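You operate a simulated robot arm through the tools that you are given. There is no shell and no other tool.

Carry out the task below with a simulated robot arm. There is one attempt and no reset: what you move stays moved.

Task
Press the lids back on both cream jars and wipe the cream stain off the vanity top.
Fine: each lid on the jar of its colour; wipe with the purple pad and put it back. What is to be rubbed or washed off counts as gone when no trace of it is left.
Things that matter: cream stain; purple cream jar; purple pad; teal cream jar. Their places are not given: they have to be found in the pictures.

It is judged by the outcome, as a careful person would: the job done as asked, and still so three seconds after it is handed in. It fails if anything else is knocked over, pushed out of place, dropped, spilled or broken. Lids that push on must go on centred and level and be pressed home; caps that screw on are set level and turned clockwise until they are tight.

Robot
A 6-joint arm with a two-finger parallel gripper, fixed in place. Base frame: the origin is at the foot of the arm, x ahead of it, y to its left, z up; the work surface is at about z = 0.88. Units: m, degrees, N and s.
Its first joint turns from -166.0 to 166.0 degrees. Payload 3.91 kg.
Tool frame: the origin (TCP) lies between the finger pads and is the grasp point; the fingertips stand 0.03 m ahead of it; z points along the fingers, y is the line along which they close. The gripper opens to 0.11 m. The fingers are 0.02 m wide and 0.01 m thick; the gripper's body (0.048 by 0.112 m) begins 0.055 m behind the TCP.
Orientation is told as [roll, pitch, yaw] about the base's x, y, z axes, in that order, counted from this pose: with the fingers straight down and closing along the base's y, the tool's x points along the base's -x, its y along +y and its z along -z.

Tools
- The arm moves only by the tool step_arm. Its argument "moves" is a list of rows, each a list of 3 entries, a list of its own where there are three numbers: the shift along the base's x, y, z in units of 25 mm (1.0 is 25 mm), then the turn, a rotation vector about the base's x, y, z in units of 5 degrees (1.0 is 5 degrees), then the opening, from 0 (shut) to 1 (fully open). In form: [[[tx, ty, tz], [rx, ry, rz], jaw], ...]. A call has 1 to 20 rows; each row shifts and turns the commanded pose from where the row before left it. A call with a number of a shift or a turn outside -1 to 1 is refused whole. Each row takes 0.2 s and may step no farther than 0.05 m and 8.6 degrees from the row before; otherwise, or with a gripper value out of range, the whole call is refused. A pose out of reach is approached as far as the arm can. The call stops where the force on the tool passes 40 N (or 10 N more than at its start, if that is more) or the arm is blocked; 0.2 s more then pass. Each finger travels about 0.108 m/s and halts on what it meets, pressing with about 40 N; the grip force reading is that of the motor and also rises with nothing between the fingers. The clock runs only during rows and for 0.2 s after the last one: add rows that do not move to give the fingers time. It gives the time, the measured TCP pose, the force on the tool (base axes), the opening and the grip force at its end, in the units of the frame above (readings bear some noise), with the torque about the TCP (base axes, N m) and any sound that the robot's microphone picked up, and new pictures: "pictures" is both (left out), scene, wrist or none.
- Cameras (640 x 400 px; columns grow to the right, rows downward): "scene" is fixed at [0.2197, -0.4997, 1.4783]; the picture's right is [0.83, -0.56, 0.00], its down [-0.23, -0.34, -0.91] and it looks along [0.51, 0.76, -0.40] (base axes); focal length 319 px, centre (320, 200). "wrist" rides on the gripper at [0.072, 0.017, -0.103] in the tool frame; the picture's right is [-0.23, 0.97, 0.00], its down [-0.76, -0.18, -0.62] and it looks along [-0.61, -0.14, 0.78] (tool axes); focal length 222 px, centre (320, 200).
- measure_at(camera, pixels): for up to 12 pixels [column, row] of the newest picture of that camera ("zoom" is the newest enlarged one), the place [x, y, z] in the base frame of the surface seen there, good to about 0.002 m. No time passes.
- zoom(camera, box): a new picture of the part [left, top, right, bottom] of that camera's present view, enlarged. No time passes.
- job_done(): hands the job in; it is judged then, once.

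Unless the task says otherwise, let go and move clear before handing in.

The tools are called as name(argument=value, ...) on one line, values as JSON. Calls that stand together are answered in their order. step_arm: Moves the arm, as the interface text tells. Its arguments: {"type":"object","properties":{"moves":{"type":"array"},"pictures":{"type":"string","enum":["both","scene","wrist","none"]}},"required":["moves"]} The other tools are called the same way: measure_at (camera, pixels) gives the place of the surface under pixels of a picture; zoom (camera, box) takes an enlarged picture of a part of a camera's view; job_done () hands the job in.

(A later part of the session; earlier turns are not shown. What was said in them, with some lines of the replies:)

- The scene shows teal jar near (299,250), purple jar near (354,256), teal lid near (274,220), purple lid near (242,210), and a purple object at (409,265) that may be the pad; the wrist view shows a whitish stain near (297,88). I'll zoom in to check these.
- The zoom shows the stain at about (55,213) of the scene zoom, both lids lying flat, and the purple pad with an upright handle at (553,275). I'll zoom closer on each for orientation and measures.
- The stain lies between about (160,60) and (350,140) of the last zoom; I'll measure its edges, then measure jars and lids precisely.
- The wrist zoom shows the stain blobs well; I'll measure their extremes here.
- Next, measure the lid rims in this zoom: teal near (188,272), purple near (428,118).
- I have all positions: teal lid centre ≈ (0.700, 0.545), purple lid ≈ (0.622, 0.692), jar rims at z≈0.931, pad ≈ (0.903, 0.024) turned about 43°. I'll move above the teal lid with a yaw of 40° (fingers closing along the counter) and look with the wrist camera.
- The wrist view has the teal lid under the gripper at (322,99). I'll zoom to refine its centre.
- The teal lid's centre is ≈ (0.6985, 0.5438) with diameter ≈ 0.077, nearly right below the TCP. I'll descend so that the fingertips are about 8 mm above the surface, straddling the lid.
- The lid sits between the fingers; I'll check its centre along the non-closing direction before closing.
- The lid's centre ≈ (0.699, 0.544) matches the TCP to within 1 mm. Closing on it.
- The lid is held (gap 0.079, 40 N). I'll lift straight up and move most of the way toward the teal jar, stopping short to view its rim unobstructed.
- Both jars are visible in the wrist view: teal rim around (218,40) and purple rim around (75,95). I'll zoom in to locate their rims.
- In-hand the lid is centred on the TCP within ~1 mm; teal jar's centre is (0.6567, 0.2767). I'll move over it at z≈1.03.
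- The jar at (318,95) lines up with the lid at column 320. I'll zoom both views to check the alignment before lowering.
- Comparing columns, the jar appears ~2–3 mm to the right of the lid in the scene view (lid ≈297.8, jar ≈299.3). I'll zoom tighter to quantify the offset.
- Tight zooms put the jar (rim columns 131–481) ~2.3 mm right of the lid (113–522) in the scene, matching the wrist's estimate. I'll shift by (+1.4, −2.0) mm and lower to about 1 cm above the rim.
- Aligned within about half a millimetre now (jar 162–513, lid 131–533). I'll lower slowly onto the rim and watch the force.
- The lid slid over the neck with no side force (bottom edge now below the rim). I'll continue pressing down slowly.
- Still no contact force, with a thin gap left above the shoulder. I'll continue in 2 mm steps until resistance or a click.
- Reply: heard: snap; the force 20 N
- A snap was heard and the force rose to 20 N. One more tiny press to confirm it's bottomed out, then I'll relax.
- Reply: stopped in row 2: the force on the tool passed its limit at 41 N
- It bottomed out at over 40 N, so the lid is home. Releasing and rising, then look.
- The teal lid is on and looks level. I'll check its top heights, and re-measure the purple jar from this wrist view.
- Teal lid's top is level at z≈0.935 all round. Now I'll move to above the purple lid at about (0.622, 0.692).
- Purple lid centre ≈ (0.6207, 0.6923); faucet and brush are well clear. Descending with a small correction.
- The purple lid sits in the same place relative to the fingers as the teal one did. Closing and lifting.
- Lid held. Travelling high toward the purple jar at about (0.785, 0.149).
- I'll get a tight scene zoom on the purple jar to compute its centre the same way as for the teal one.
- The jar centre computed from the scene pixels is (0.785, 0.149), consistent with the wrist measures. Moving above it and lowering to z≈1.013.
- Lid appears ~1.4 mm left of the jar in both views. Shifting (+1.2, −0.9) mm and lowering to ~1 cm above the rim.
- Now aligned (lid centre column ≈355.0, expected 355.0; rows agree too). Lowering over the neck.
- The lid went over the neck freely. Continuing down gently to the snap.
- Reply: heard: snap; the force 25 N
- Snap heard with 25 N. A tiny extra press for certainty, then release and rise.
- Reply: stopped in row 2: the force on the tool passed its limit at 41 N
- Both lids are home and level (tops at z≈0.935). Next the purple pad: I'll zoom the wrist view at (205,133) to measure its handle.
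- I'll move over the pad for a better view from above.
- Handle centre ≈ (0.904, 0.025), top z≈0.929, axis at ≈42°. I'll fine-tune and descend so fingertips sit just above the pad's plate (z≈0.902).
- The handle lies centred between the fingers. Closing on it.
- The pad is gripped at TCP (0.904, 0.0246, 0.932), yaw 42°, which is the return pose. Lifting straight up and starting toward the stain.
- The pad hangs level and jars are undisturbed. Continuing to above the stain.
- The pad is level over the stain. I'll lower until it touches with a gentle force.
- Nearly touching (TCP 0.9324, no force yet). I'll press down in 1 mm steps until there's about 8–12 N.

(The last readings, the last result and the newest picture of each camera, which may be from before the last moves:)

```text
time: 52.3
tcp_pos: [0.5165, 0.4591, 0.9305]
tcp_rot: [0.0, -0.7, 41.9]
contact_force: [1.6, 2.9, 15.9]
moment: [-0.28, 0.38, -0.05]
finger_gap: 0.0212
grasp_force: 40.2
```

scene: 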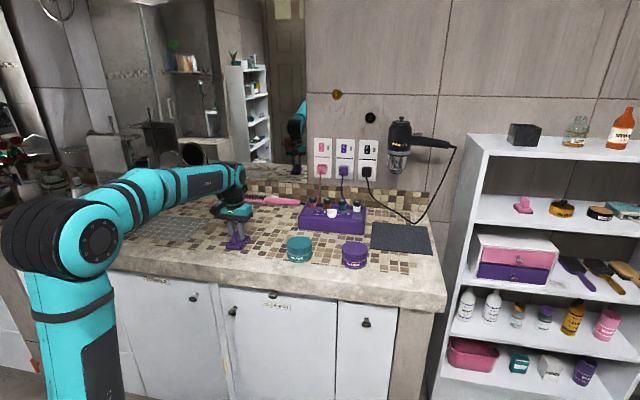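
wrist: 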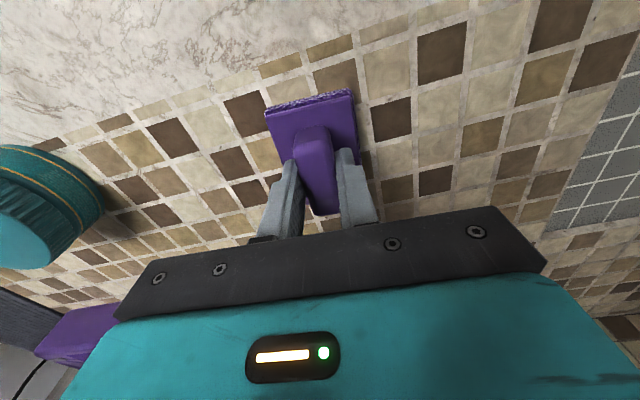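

16 N of pressing force. Now I'll rub along the counter direction: +30 mm, −60 mm, +60 mm, −30 mm.

step_arm(moves=[[[-0.401, 0.446, 0], [0, 0, 0], 0], [[-0.401, 0.446, 0], [0, 0, 0], 0], [[0.401, -0.446, 0], [0, 0, 0], 0], [[0.401, -0.446, 0], [0, 0, 0], 0], [[0.401, -0.446, 0], [0, 0, 0], 0], [[0.401, -0.446, 0], [0, 0, 0], 0], [[-0.401, 0.446, 0], [0, 0, 0], 0], [[-0.401, 0.446, 0], [0, 0, 0], 0], [[-0.401, 0.446, 0], [0, 0, 0], 0], [[-0.401, 0.446, 0], [0, 0, 0], 0]])

zoom(camera="scene", box=[210, 210, 290, 280])

```text
time: 54.5
tcp_pos: [0.4962, 0.481, 0.9308]
tcp_rot: [0.0, -0.5, 42.1]
contact_force: [6.3, -6.2, 27.9]
moment: [-0.21, -0.05, 0.0]
finger_gap: 0.0211
grasp_force: 40.0
```

scene: 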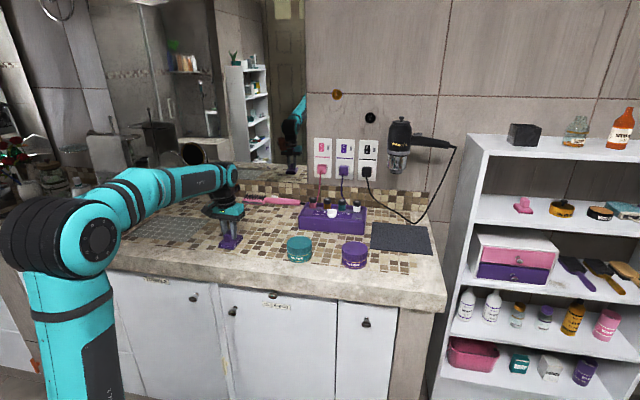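
wrist: 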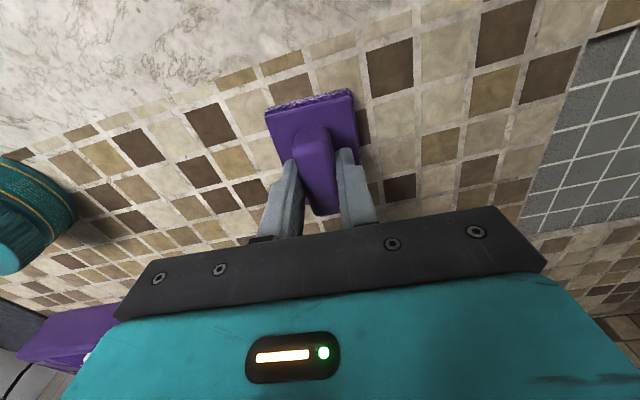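

```text
5.71 times, centred on (250, 245) of scene
```

zoom: 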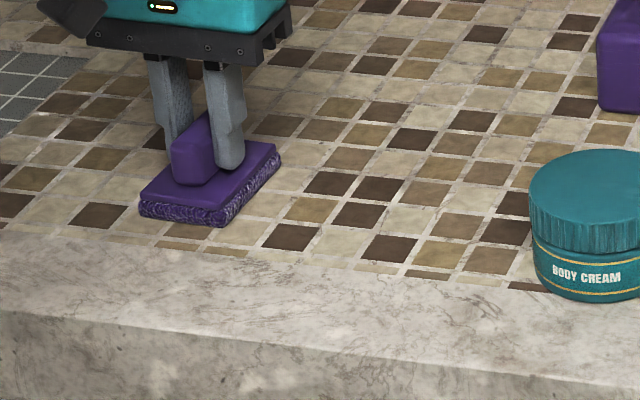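

The right part of the stain has already disappeared. I'll ease the pressure slightly and rub more with sideways offsets so that the edges are covered too.

step_arm(moves=[[[-0.297, -0.268, 0.03], [0, 0, 0], 0], [[0.401, -0.446, 0], [0, 0, 0], 0], [[0.401, -0.446, 0], [0, 0, 0], 0], [[0.401, -0.446, 0], [0, 0, 0], 0], [[0.401, -0.446, 0], [0, 0, 0], 0], [[0.594, 0.535, 0], [0, 0, 0], 0], [[-0.401, 0.446, 0], [0, 0, 0], 0], [[-0.401, 0.446, 0], [0, 0, 0], 0], [[-0.401, 0.446, 0], [0, 0, 0], 0], [[-0.401, 0.446, 0], [0, 0, 0], 0], [[-0.297, -0.268, 0], [0, 0, 0], 0], [[0.401, -0.446, 0], [0, 0, 0], 0], [[0.401, -0.446, 0], [0, 0, 0], 0], [[0.401, -0.446, 0], [0, 0, 0], 0], [[0.401, -0.446, 0], [0, 0, 0], 0], [[-0.401, 0.446, 0], [0, 0, 0], 0], [[-0.401, 0.446, 0], [0, 0, 0], 0], [[-0.401, 0.446, 0], [0, 0, 0], 0], [[-0.401, 0.446, 0], [0, 0, 0], 0]])

```text
time: 58.5
tcp_pos: [0.4962, 0.4811, 0.9309]
tcp_rot: [0.0, -0.5, 42.0]
contact_force: [3.7, -4.0, 17.0]
moment: [-0.13, 0.01, -0.02]
finger_gap: 0.0213
grasp_force: 40.0
```

scene: 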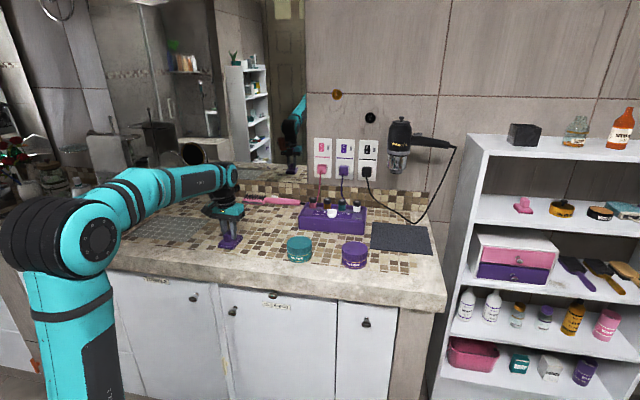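
wrist: 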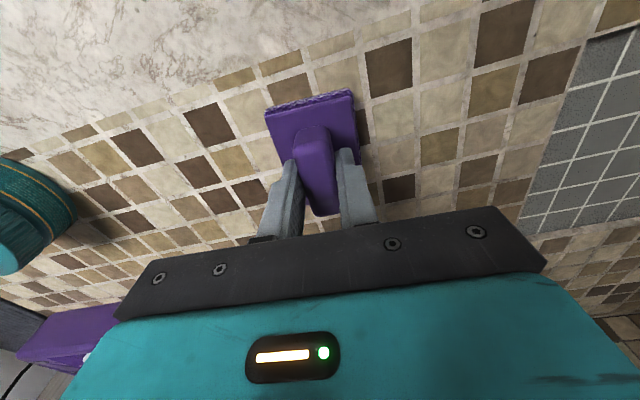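

Rubbing done with steady 17–28 N. I'll lift and move aside to inspect the stain area.

step_arm(moves=[[[0, 0, 0.5], [0, 0, 0], 0], [[0, 0, 1], [0, 0, 0], 0], [[0, 0, 1], [0, 0, 0], 0], [[0, 0, 1], [0, 0, 0], 0], [[0.8, 0.7, 1], [0, 0, 0], 0], [[0.8, 0.7, 1], [0, 0, 0], 0], [[0.8, 0.7, 0], [0, 0, 0], 0], [[0.8, 0.7, 0], [0, 0, 0], 0], [[0, 0, 0], [0, 0, 0], 0]])

zoom(camera="scene", box=[205, 225, 285, 275])

zoom(camera="wrist", box=[220, 0, 420, 120])

```text
time: 60.5
tcp_pos: [0.5777, 0.5515, 1.0678]
tcp_rot: [0.1, -0.4, 42.0]
contact_force: [0.4, -0.2, -1.2]
moment: [0.06, 0.0, 0.0]
finger_gap: 0.0213
grasp_force: 39.8
```

scene: 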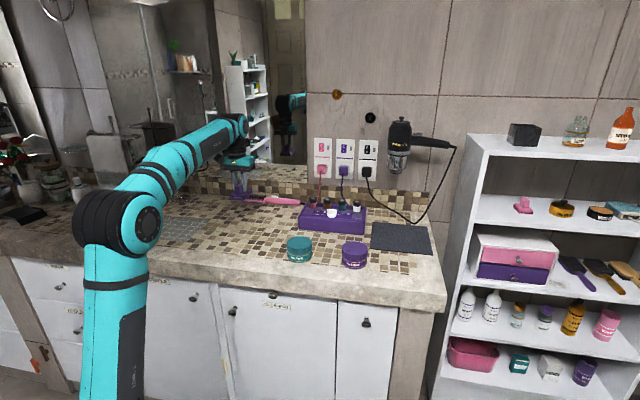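
wrist: 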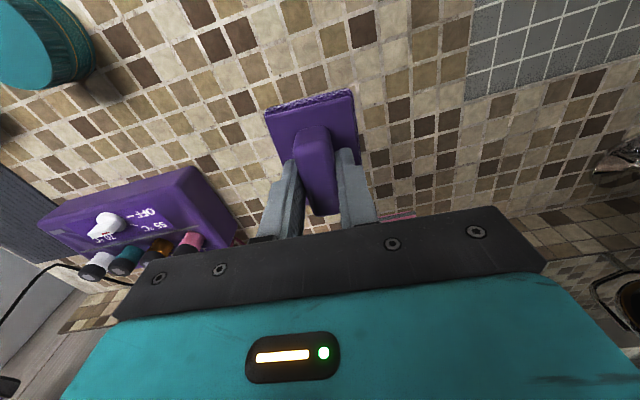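

```text
8.00 times, centred on (245, 250) of scene
```

zoom: 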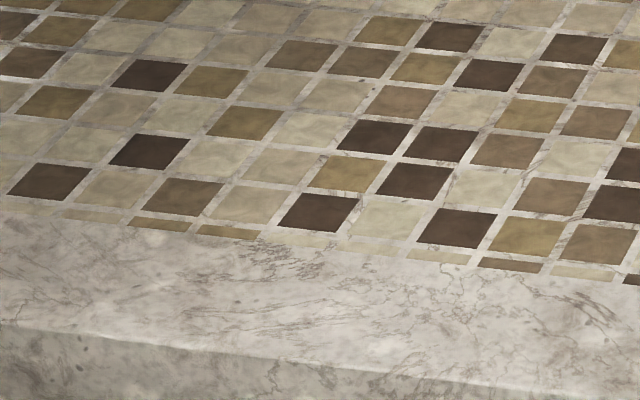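

```text
3.20 times, centred on (320, 60) of wrist
```

zoom: 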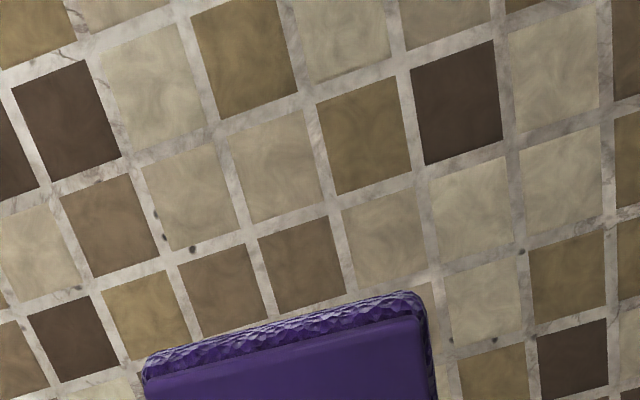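

The stain looks gone; I'll zoom tighter in the scene and also get a closer wrist look from a suitable spot.

zoom(camera="scene", box=[222, 235, 270, 265])

step_arm(moves=[[[-0.6, -0.7, 0.8], [0, 0, 0], 0], [[-0.6, -0.7, 0.8], [0, 0, 0], 0], [[0, 0, 0.8], [0, 0, 0], 0], [[0, 0, 0], [0, 0, 0], 0]], pictures="wrist")

zoom(camera="wrist", box=[230, 0, 390, 100])

```text
13.33 times, centred on (246, 250) of scene
```

zoom: 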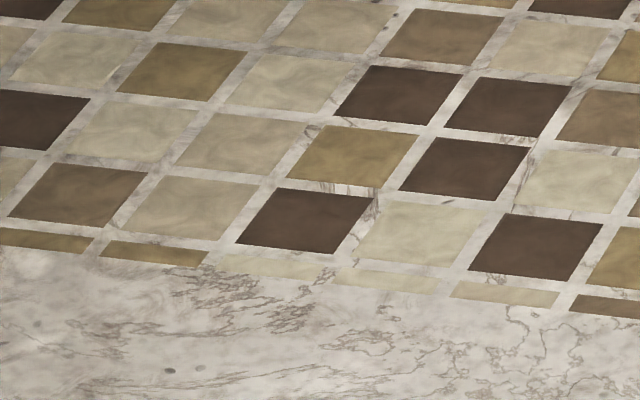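

```text
time: 61.5
tcp_pos: [0.5474, 0.5157, 1.1282]
tcp_rot: [0.1, -0.4, 42.0]
contact_force: [-0.1, 0.3, -0.3]
moment: [0.0, 0.0, -0.03]
finger_gap: 0.021
grasp_force: 40.2
```

wrist: 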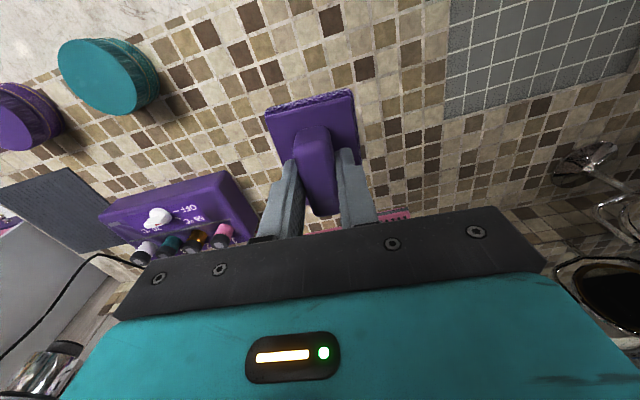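

```text
4.00 times, centred on (310, 50) of wrist
```

zoom: 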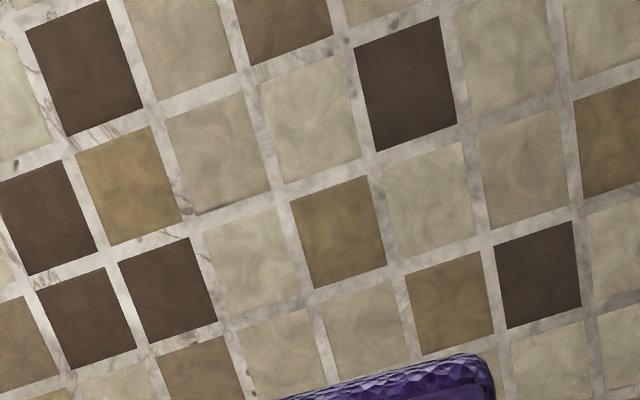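

The tiles look clean in both views. Let me confirm that the wrist zoom really covers the whole former stain area.

measure_at(camera="zoom", pixels=[[20, 20], [620, 20], [20, 380], [320, 200], [420, 90], [180, 180]])

zoom(camera="wrist", box=[200, 0, 300, 70])

```text
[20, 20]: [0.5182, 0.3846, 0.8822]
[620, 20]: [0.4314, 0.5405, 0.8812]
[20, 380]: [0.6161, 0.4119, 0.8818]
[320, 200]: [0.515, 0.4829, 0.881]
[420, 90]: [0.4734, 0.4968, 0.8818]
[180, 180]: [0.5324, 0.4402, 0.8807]
```

```text
5.71 times, centred on (250, 35) of wrist
```

zoom: 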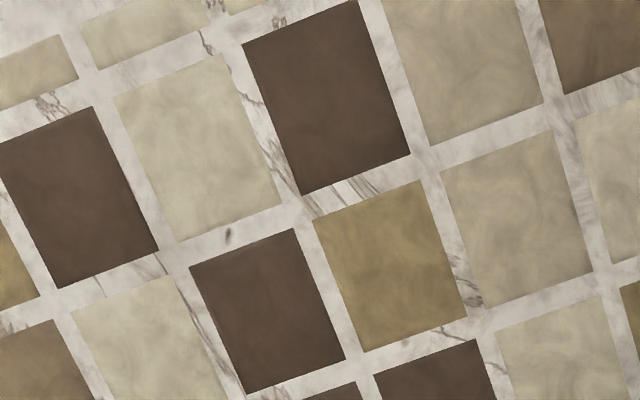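

All clean: no trace left. Now I'll carry the pad back toward its original place.

step_arm(moves=[[[0.713, -0.982, 0], [0, 0, 0], 0], [[0.713, -0.982, 0], [0, 0, 0], 0], [[0.713, -0.982, 0], [0, 0, 0], 0], [[0.713, -0.982, 0], [0, 0, 0], 0], [[0.713, -0.982, 0], [0, 0, 0], 0], [[0.713, -0.982, 0], [0, 0, 0], 0], [[0.713, -0.982, 0], [0, 0, 0], 0], [[0.713, -0.982, 0], [0, 0, 0], 0], [[0.713, -0.982, 0], [0, 0, 0], 0], [[0.713, -0.982, 0], [0, 0, 0], 0], [[0.713, -0.982, 0], [0, 0, 0], 0], [[0.713, -0.982, 0], [0, 0, 0], 0], [[0.713, -0.982, 0], [0, 0, 0], 0], [[0.713, -0.982, 0], [0, 0, 0], 0], [[0.713, -0.982, 0], [0, 0, 0], 0], [[0.713, -0.982, 0], [0, 0, 0], 0], [[0.713, -0.982, 0], [0, 0, 0], 0], [[0.713, -0.982, 0], [0, 0, 0], 0], [[0.713, -0.982, 0], [0, 0, 0], 0], [[0.713, -0.982, 0], [0, 0, 0], 0]])

```text
time: 65.7
tcp_pos: [0.9023, 0.0244, 1.1285]
tcp_rot: [-0.1, -0.5, 42.1]
contact_force: [-1.1, 0.8, 0.2]
moment: [-0.01, -0.07, 0.01]
finger_gap: 0.0214
grasp_force: 40.0
```

scene: 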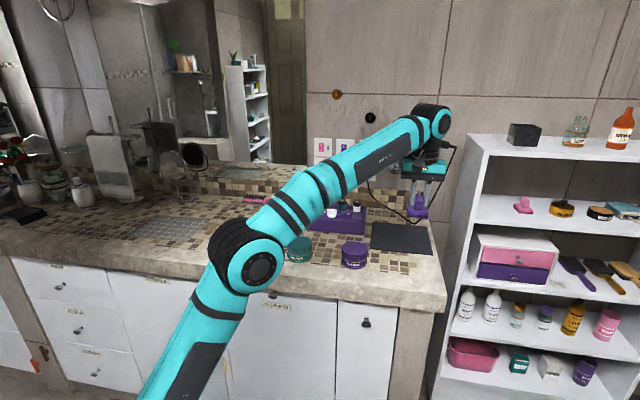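
wrist: 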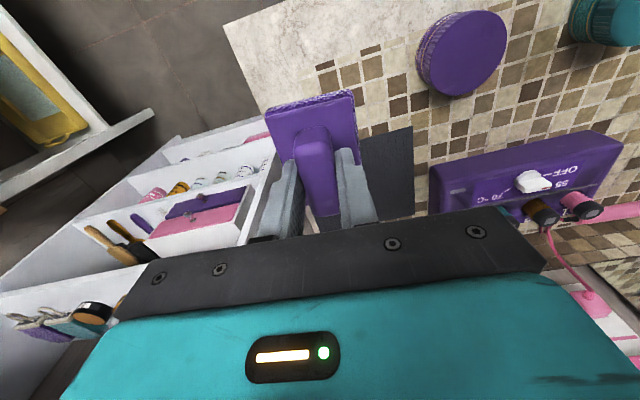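

Above the pad's original spot. Lowering to just above the surface.

step_arm(moves=[[[0.04, 0, -1], [0, 0, 0], 0], [[0, 0, -1], [0, 0, 0], 0], [[0, 0, -1], [0, 0, 0], 0], [[0, 0, -1], [0, 0, 0], 0], [[0, 0, -1], [0, 0, 0], 0], [[0, 0, -1], [0, 0, 0], 0], [[0, 0, -1], [0, 0, 0], 0], [[0, 0, -0.5], [0, 0, 0], 0], [[0, 0, 0], [0, 0, 0], 0], [[0, 0, 0], [0, 0, 0], 0]])

zoom(camera="scene", box=[385, 230, 435, 290])

```text
time: 67.9
tcp_pos: [0.9036, 0.0245, 0.9412]
tcp_rot: [0.0, -0.4, 42.1]
contact_force: [-0.3, 0.7, -0.4]
moment: [-0.01, -0.01, 0.0]
finger_gap: 0.0211
grasp_force: 40.1
```

scene: 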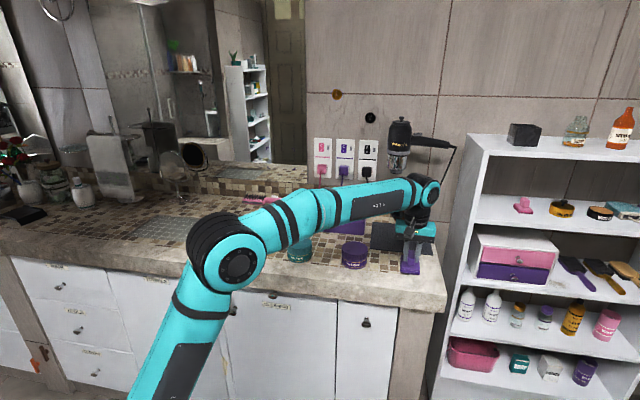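
wrist: 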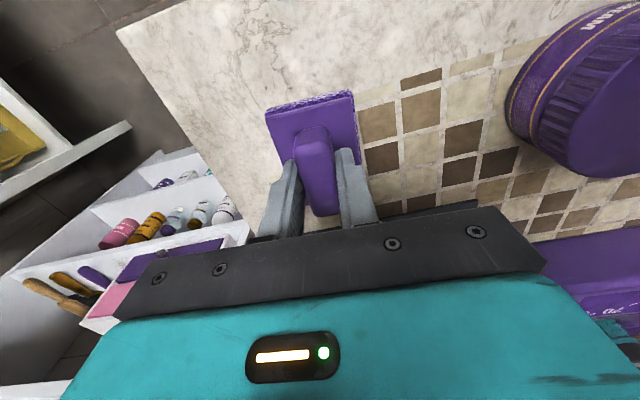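

```text
6.67 times, centred on (410, 260) of scene
```

zoom: 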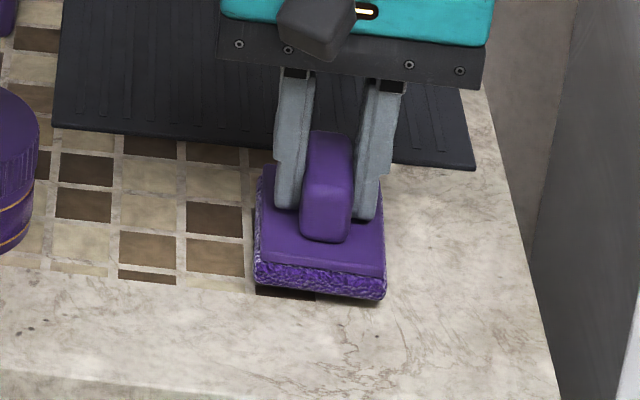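

About 9 mm above the surface at the right place. Lowering softly until contact.

step_arm(moves=[[[0, 0, -0.2], [0, 0, 0], 0], [[0, 0, -0.12], [0, 0, 0], 0], [[0, 0, -0.04], [0, 0, 0], 0], [[0, 0, -0.02], [0, 0, 0], 0]], pictures="none")

```text
time: 68.9
tcp_pos: [0.9041, 0.0239, 0.9306]
tcp_rot: [0.0, -0.4, 42.0]
contact_force: [-0.4, 0.0, -0.7]
moment: [0.02, -0.02, 0.02]
finger_gap: 0.021
grasp_force: 40.2
```

step_arm(moves=[[[0, 0, -0.02], [0, 0, 0], 0]], pictures="none")

```text
time: 69.3
tcp_pos: [0.9047, 0.0248, 0.9306]
tcp_rot: [-0.1, -0.6, 42.0]
contact_force: [1.4, -0.8, 0.3]
moment: [0.1, -0.03, 0.01]
finger_gap: 0.0214
grasp_force: 40.0
```

The force is only just stirring, so the pad is at or a fraction above the surface. One more half-millimetre step to be sure of contact.

step_arm(moves=[[[0, 0, -0.02], [0, 0, 0], 0]])

zoom(camera="scene", box=[385, 230, 435, 290])

```text
time: 69.7
tcp_pos: [0.904, 0.0242, 0.932]
tcp_rot: [-0.2, -0.5, 42.1]
contact_force: [2.6, -0.2, 6.4]
moment: [0.04, 0.0, 0.02]
finger_gap: 0.0213
grasp_force: 40.1
```

scene: 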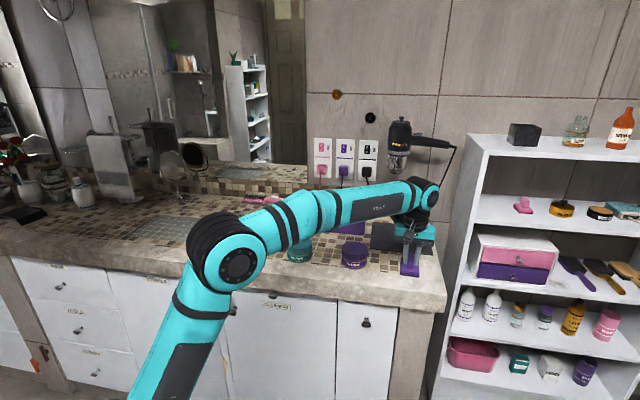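
wrist: 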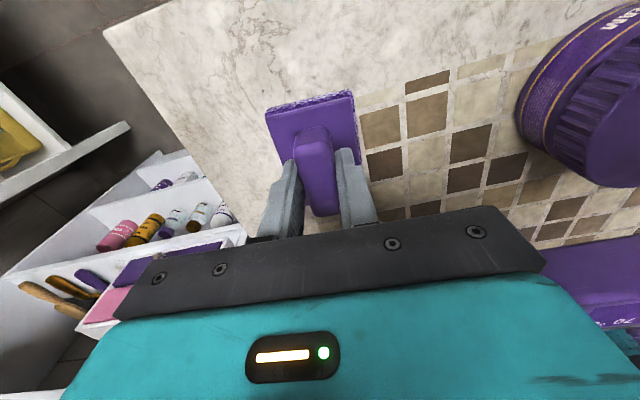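

```text
6.67 times, centred on (410, 260) of scene
```

zoom: 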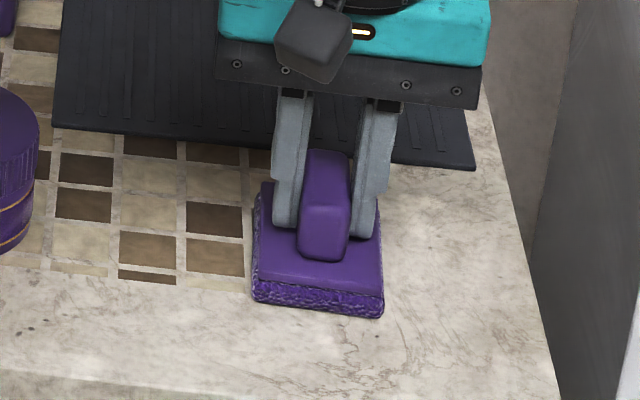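

The pad rests on the surface (6 N) in the same spot as before. Opening and rising clear.

step_arm(moves=[[[0, 0, 0], [0, 0, 0], 0.3], [[0, 0, 0], [0, 0, 0], 0.6], [[0, 0, 0], [0, 0, 0], 0.8], [[0, 0, 0.5], [0, 0, 0], 0.8], [[0, 0, 1], [0, 0, 0], 0.8], [[0, 0, 1], [0, 0, 0], 0.8], [[0, 0, 1], [0, 0, 0], 0.8], [[0, 0, 1], [0, 0, 0], 0.8], [[0, 0, 1], [0, 0, 0], 0.8], [[0, 0, 1], [0, 0, 0], 0.8], [[0, 0, 1], [0, 0, 0], 0.8], [[0, 0, 0], [0, 0, 0], 0.8]])

zoom(camera="scene", box=[385, 240, 435, 290])

```text
time: 72.3
tcp_pos: [0.9045, 0.0238, 1.1176]
tcp_rot: [0.0, -0.4, 42.0]
contact_force: [-0.3, 0.9, 0.3]
moment: [0.01, -0.01, 0.02]
finger_gap: 0.0882
grasp_force: 0.1
```

scene: 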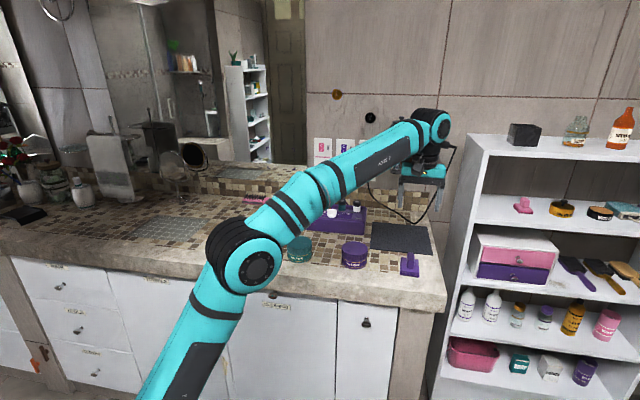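
wrist: 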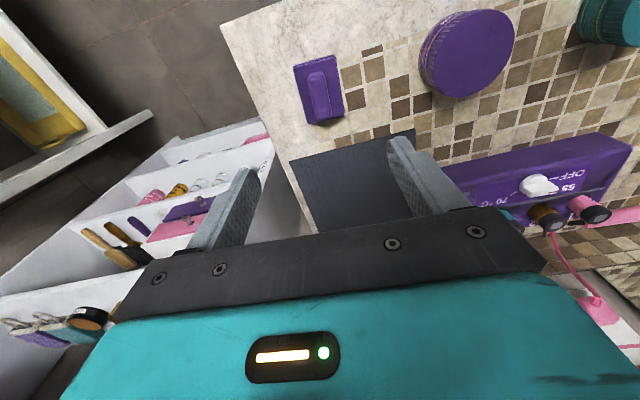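

```text
8.00 times, centred on (410, 265) of scene
```

zoom: 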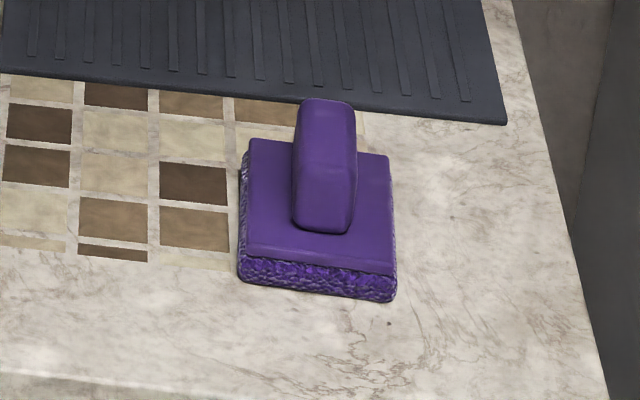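

The pad is back exactly in its original place. I'll move the arm away to check the whole counter one last time.

step_arm(moves=[[[0, 0, 1], [0, 0, 0], 0.8], [[-0.9, 0.6, 0.3], [0, 0, 0], 0.8], [[-0.9, 0.6, 0.3], [0, 0, 0], 0.8], [[-0.9, 0.8, 0.3], [0, 0, 0], 0.8], [[-0.9, 0.8, 0.3], [0, 0, 0], 0.8], [[-0.9, 0.9, 0], [0, 0, 0], 0.8], [[-0.9, 0.9, 0], [0, 0, 0], 0.8], [[-0.9, 0.9, 0], [0, 0, 0], 0.8], [[-0.9, 0.9, 0], [0, 0, 0], 0.8], [[-0.9, 0.9, 0], [0, 0, 0], 0.8], [[-0.9, 0.9, 0], [0, 0, 0], 0.8], [[-0.9, 0.9, 0], [0, 0, 0], 0.8], [[-0.9, 0.9, 0], [0, 0, 0], 0.8], [[-0.9, 0.9, 0], [0, 0, 0], 0.8], [[-0.9, 0.9, 0], [0, 0, 0], 0.8], [[0, 0, 0], [0, 0, 0], 0.8]])

zoom(camera="scene", box=[200, 180, 440, 300])

zoom(camera="wrist", box=[180, 0, 460, 170])

```text
time: 75.7
tcp_pos: [0.5901, 0.3193, 1.1725]
tcp_rot: [0.0, -0.4, 42.1]
contact_force: [-1.1, -0.8, 0.1]
moment: [-0.04, -0.02, 0.03]
finger_gap: 0.0881
grasp_force: 0.0
```

scene: 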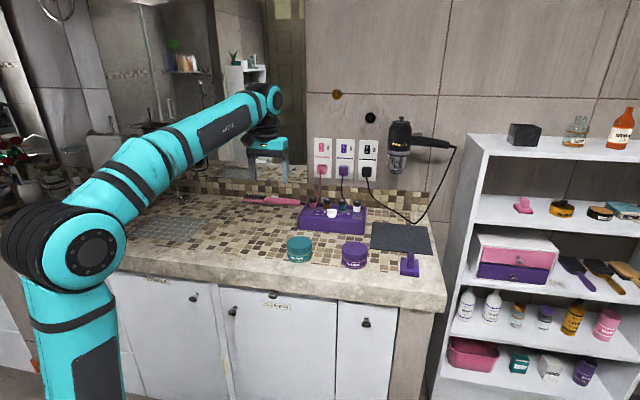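
wrist: 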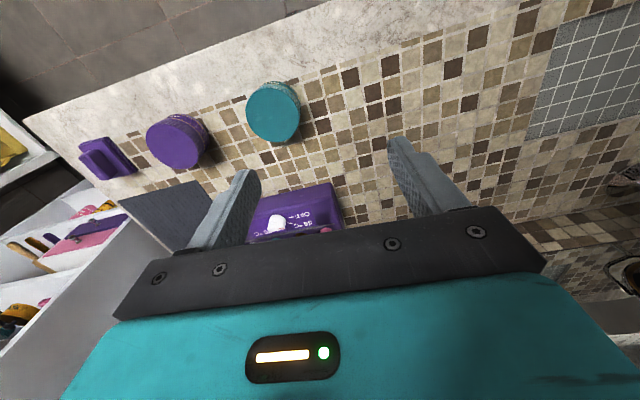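

```text
2.67 times, centred on (320, 240) of scene
```

zoom: 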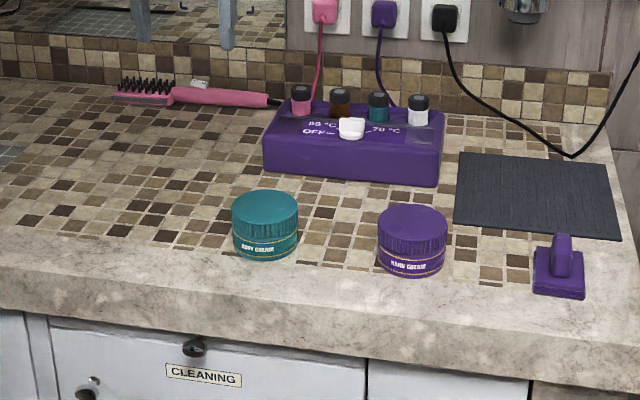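

```text
2.29 times, centred on (320, 85) of wrist
```

zoom: 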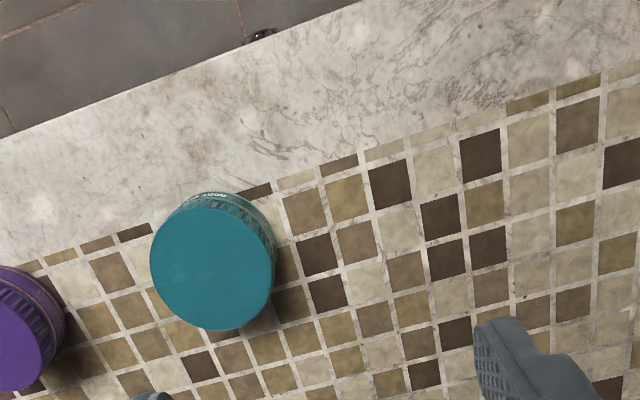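

Both lids are on, the pad is back in place and nothing else has moved. One last close look at the stain area from this angle before handing in.

zoom(camera="wrist", box=[370, 10, 510, 110])

zoom(camera="scene", box=[215, 235, 275, 275])

```text
4.00 times, centred on (440, 60) of wrist
```

zoom: 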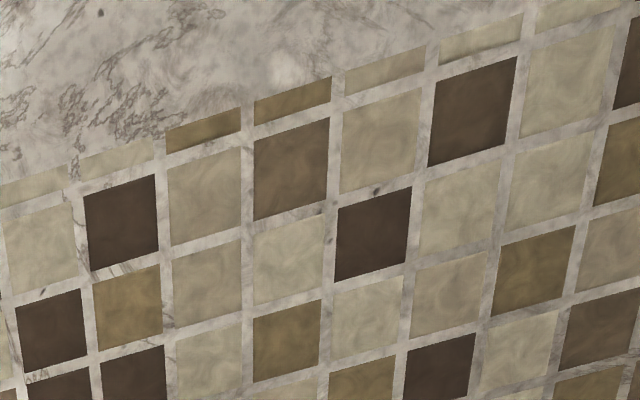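

```text
10.00 times, centred on (245, 255) of scene
```

zoom: 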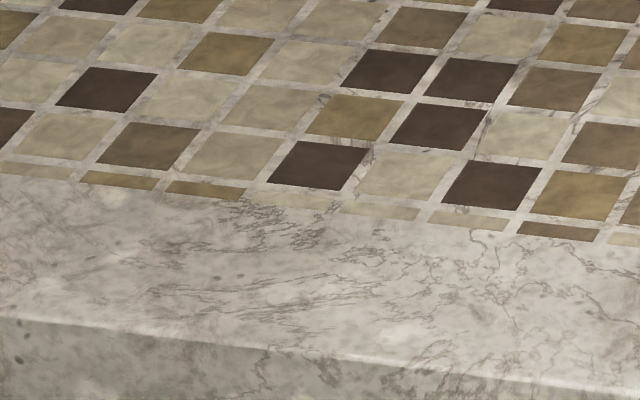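

No trace of cream shows where the blobs were, at (160–350, 60–140) in the same scene zoom as before. Both lids are snapped on level, the pad is back, and the arm is clear, so I'm handing in.

job_done()

```text
The job is handed in.
```

Both jars have their lids back on, the cream stain is gone, and the purple pad is back where it was. I've handed the job in.

- **Lids:** The teal lid is on the teal jar and the purple lid on the purple jar. Each gave an audible snap when pressed down. I then pressed each again, up to about 40 N, and neither went down any further. Both lid tops measure level at about z = 0.935.
- **Stain:** I rubbed the spot with the purple pad. Close-ups from both cameras show clean tiles where the blobs had been.
- **Pad:** It went back on its original spot, facing the same way, and matches its starting picture.

In the final pictures nothing else on the counter had moved, and the arm was clear of everything.
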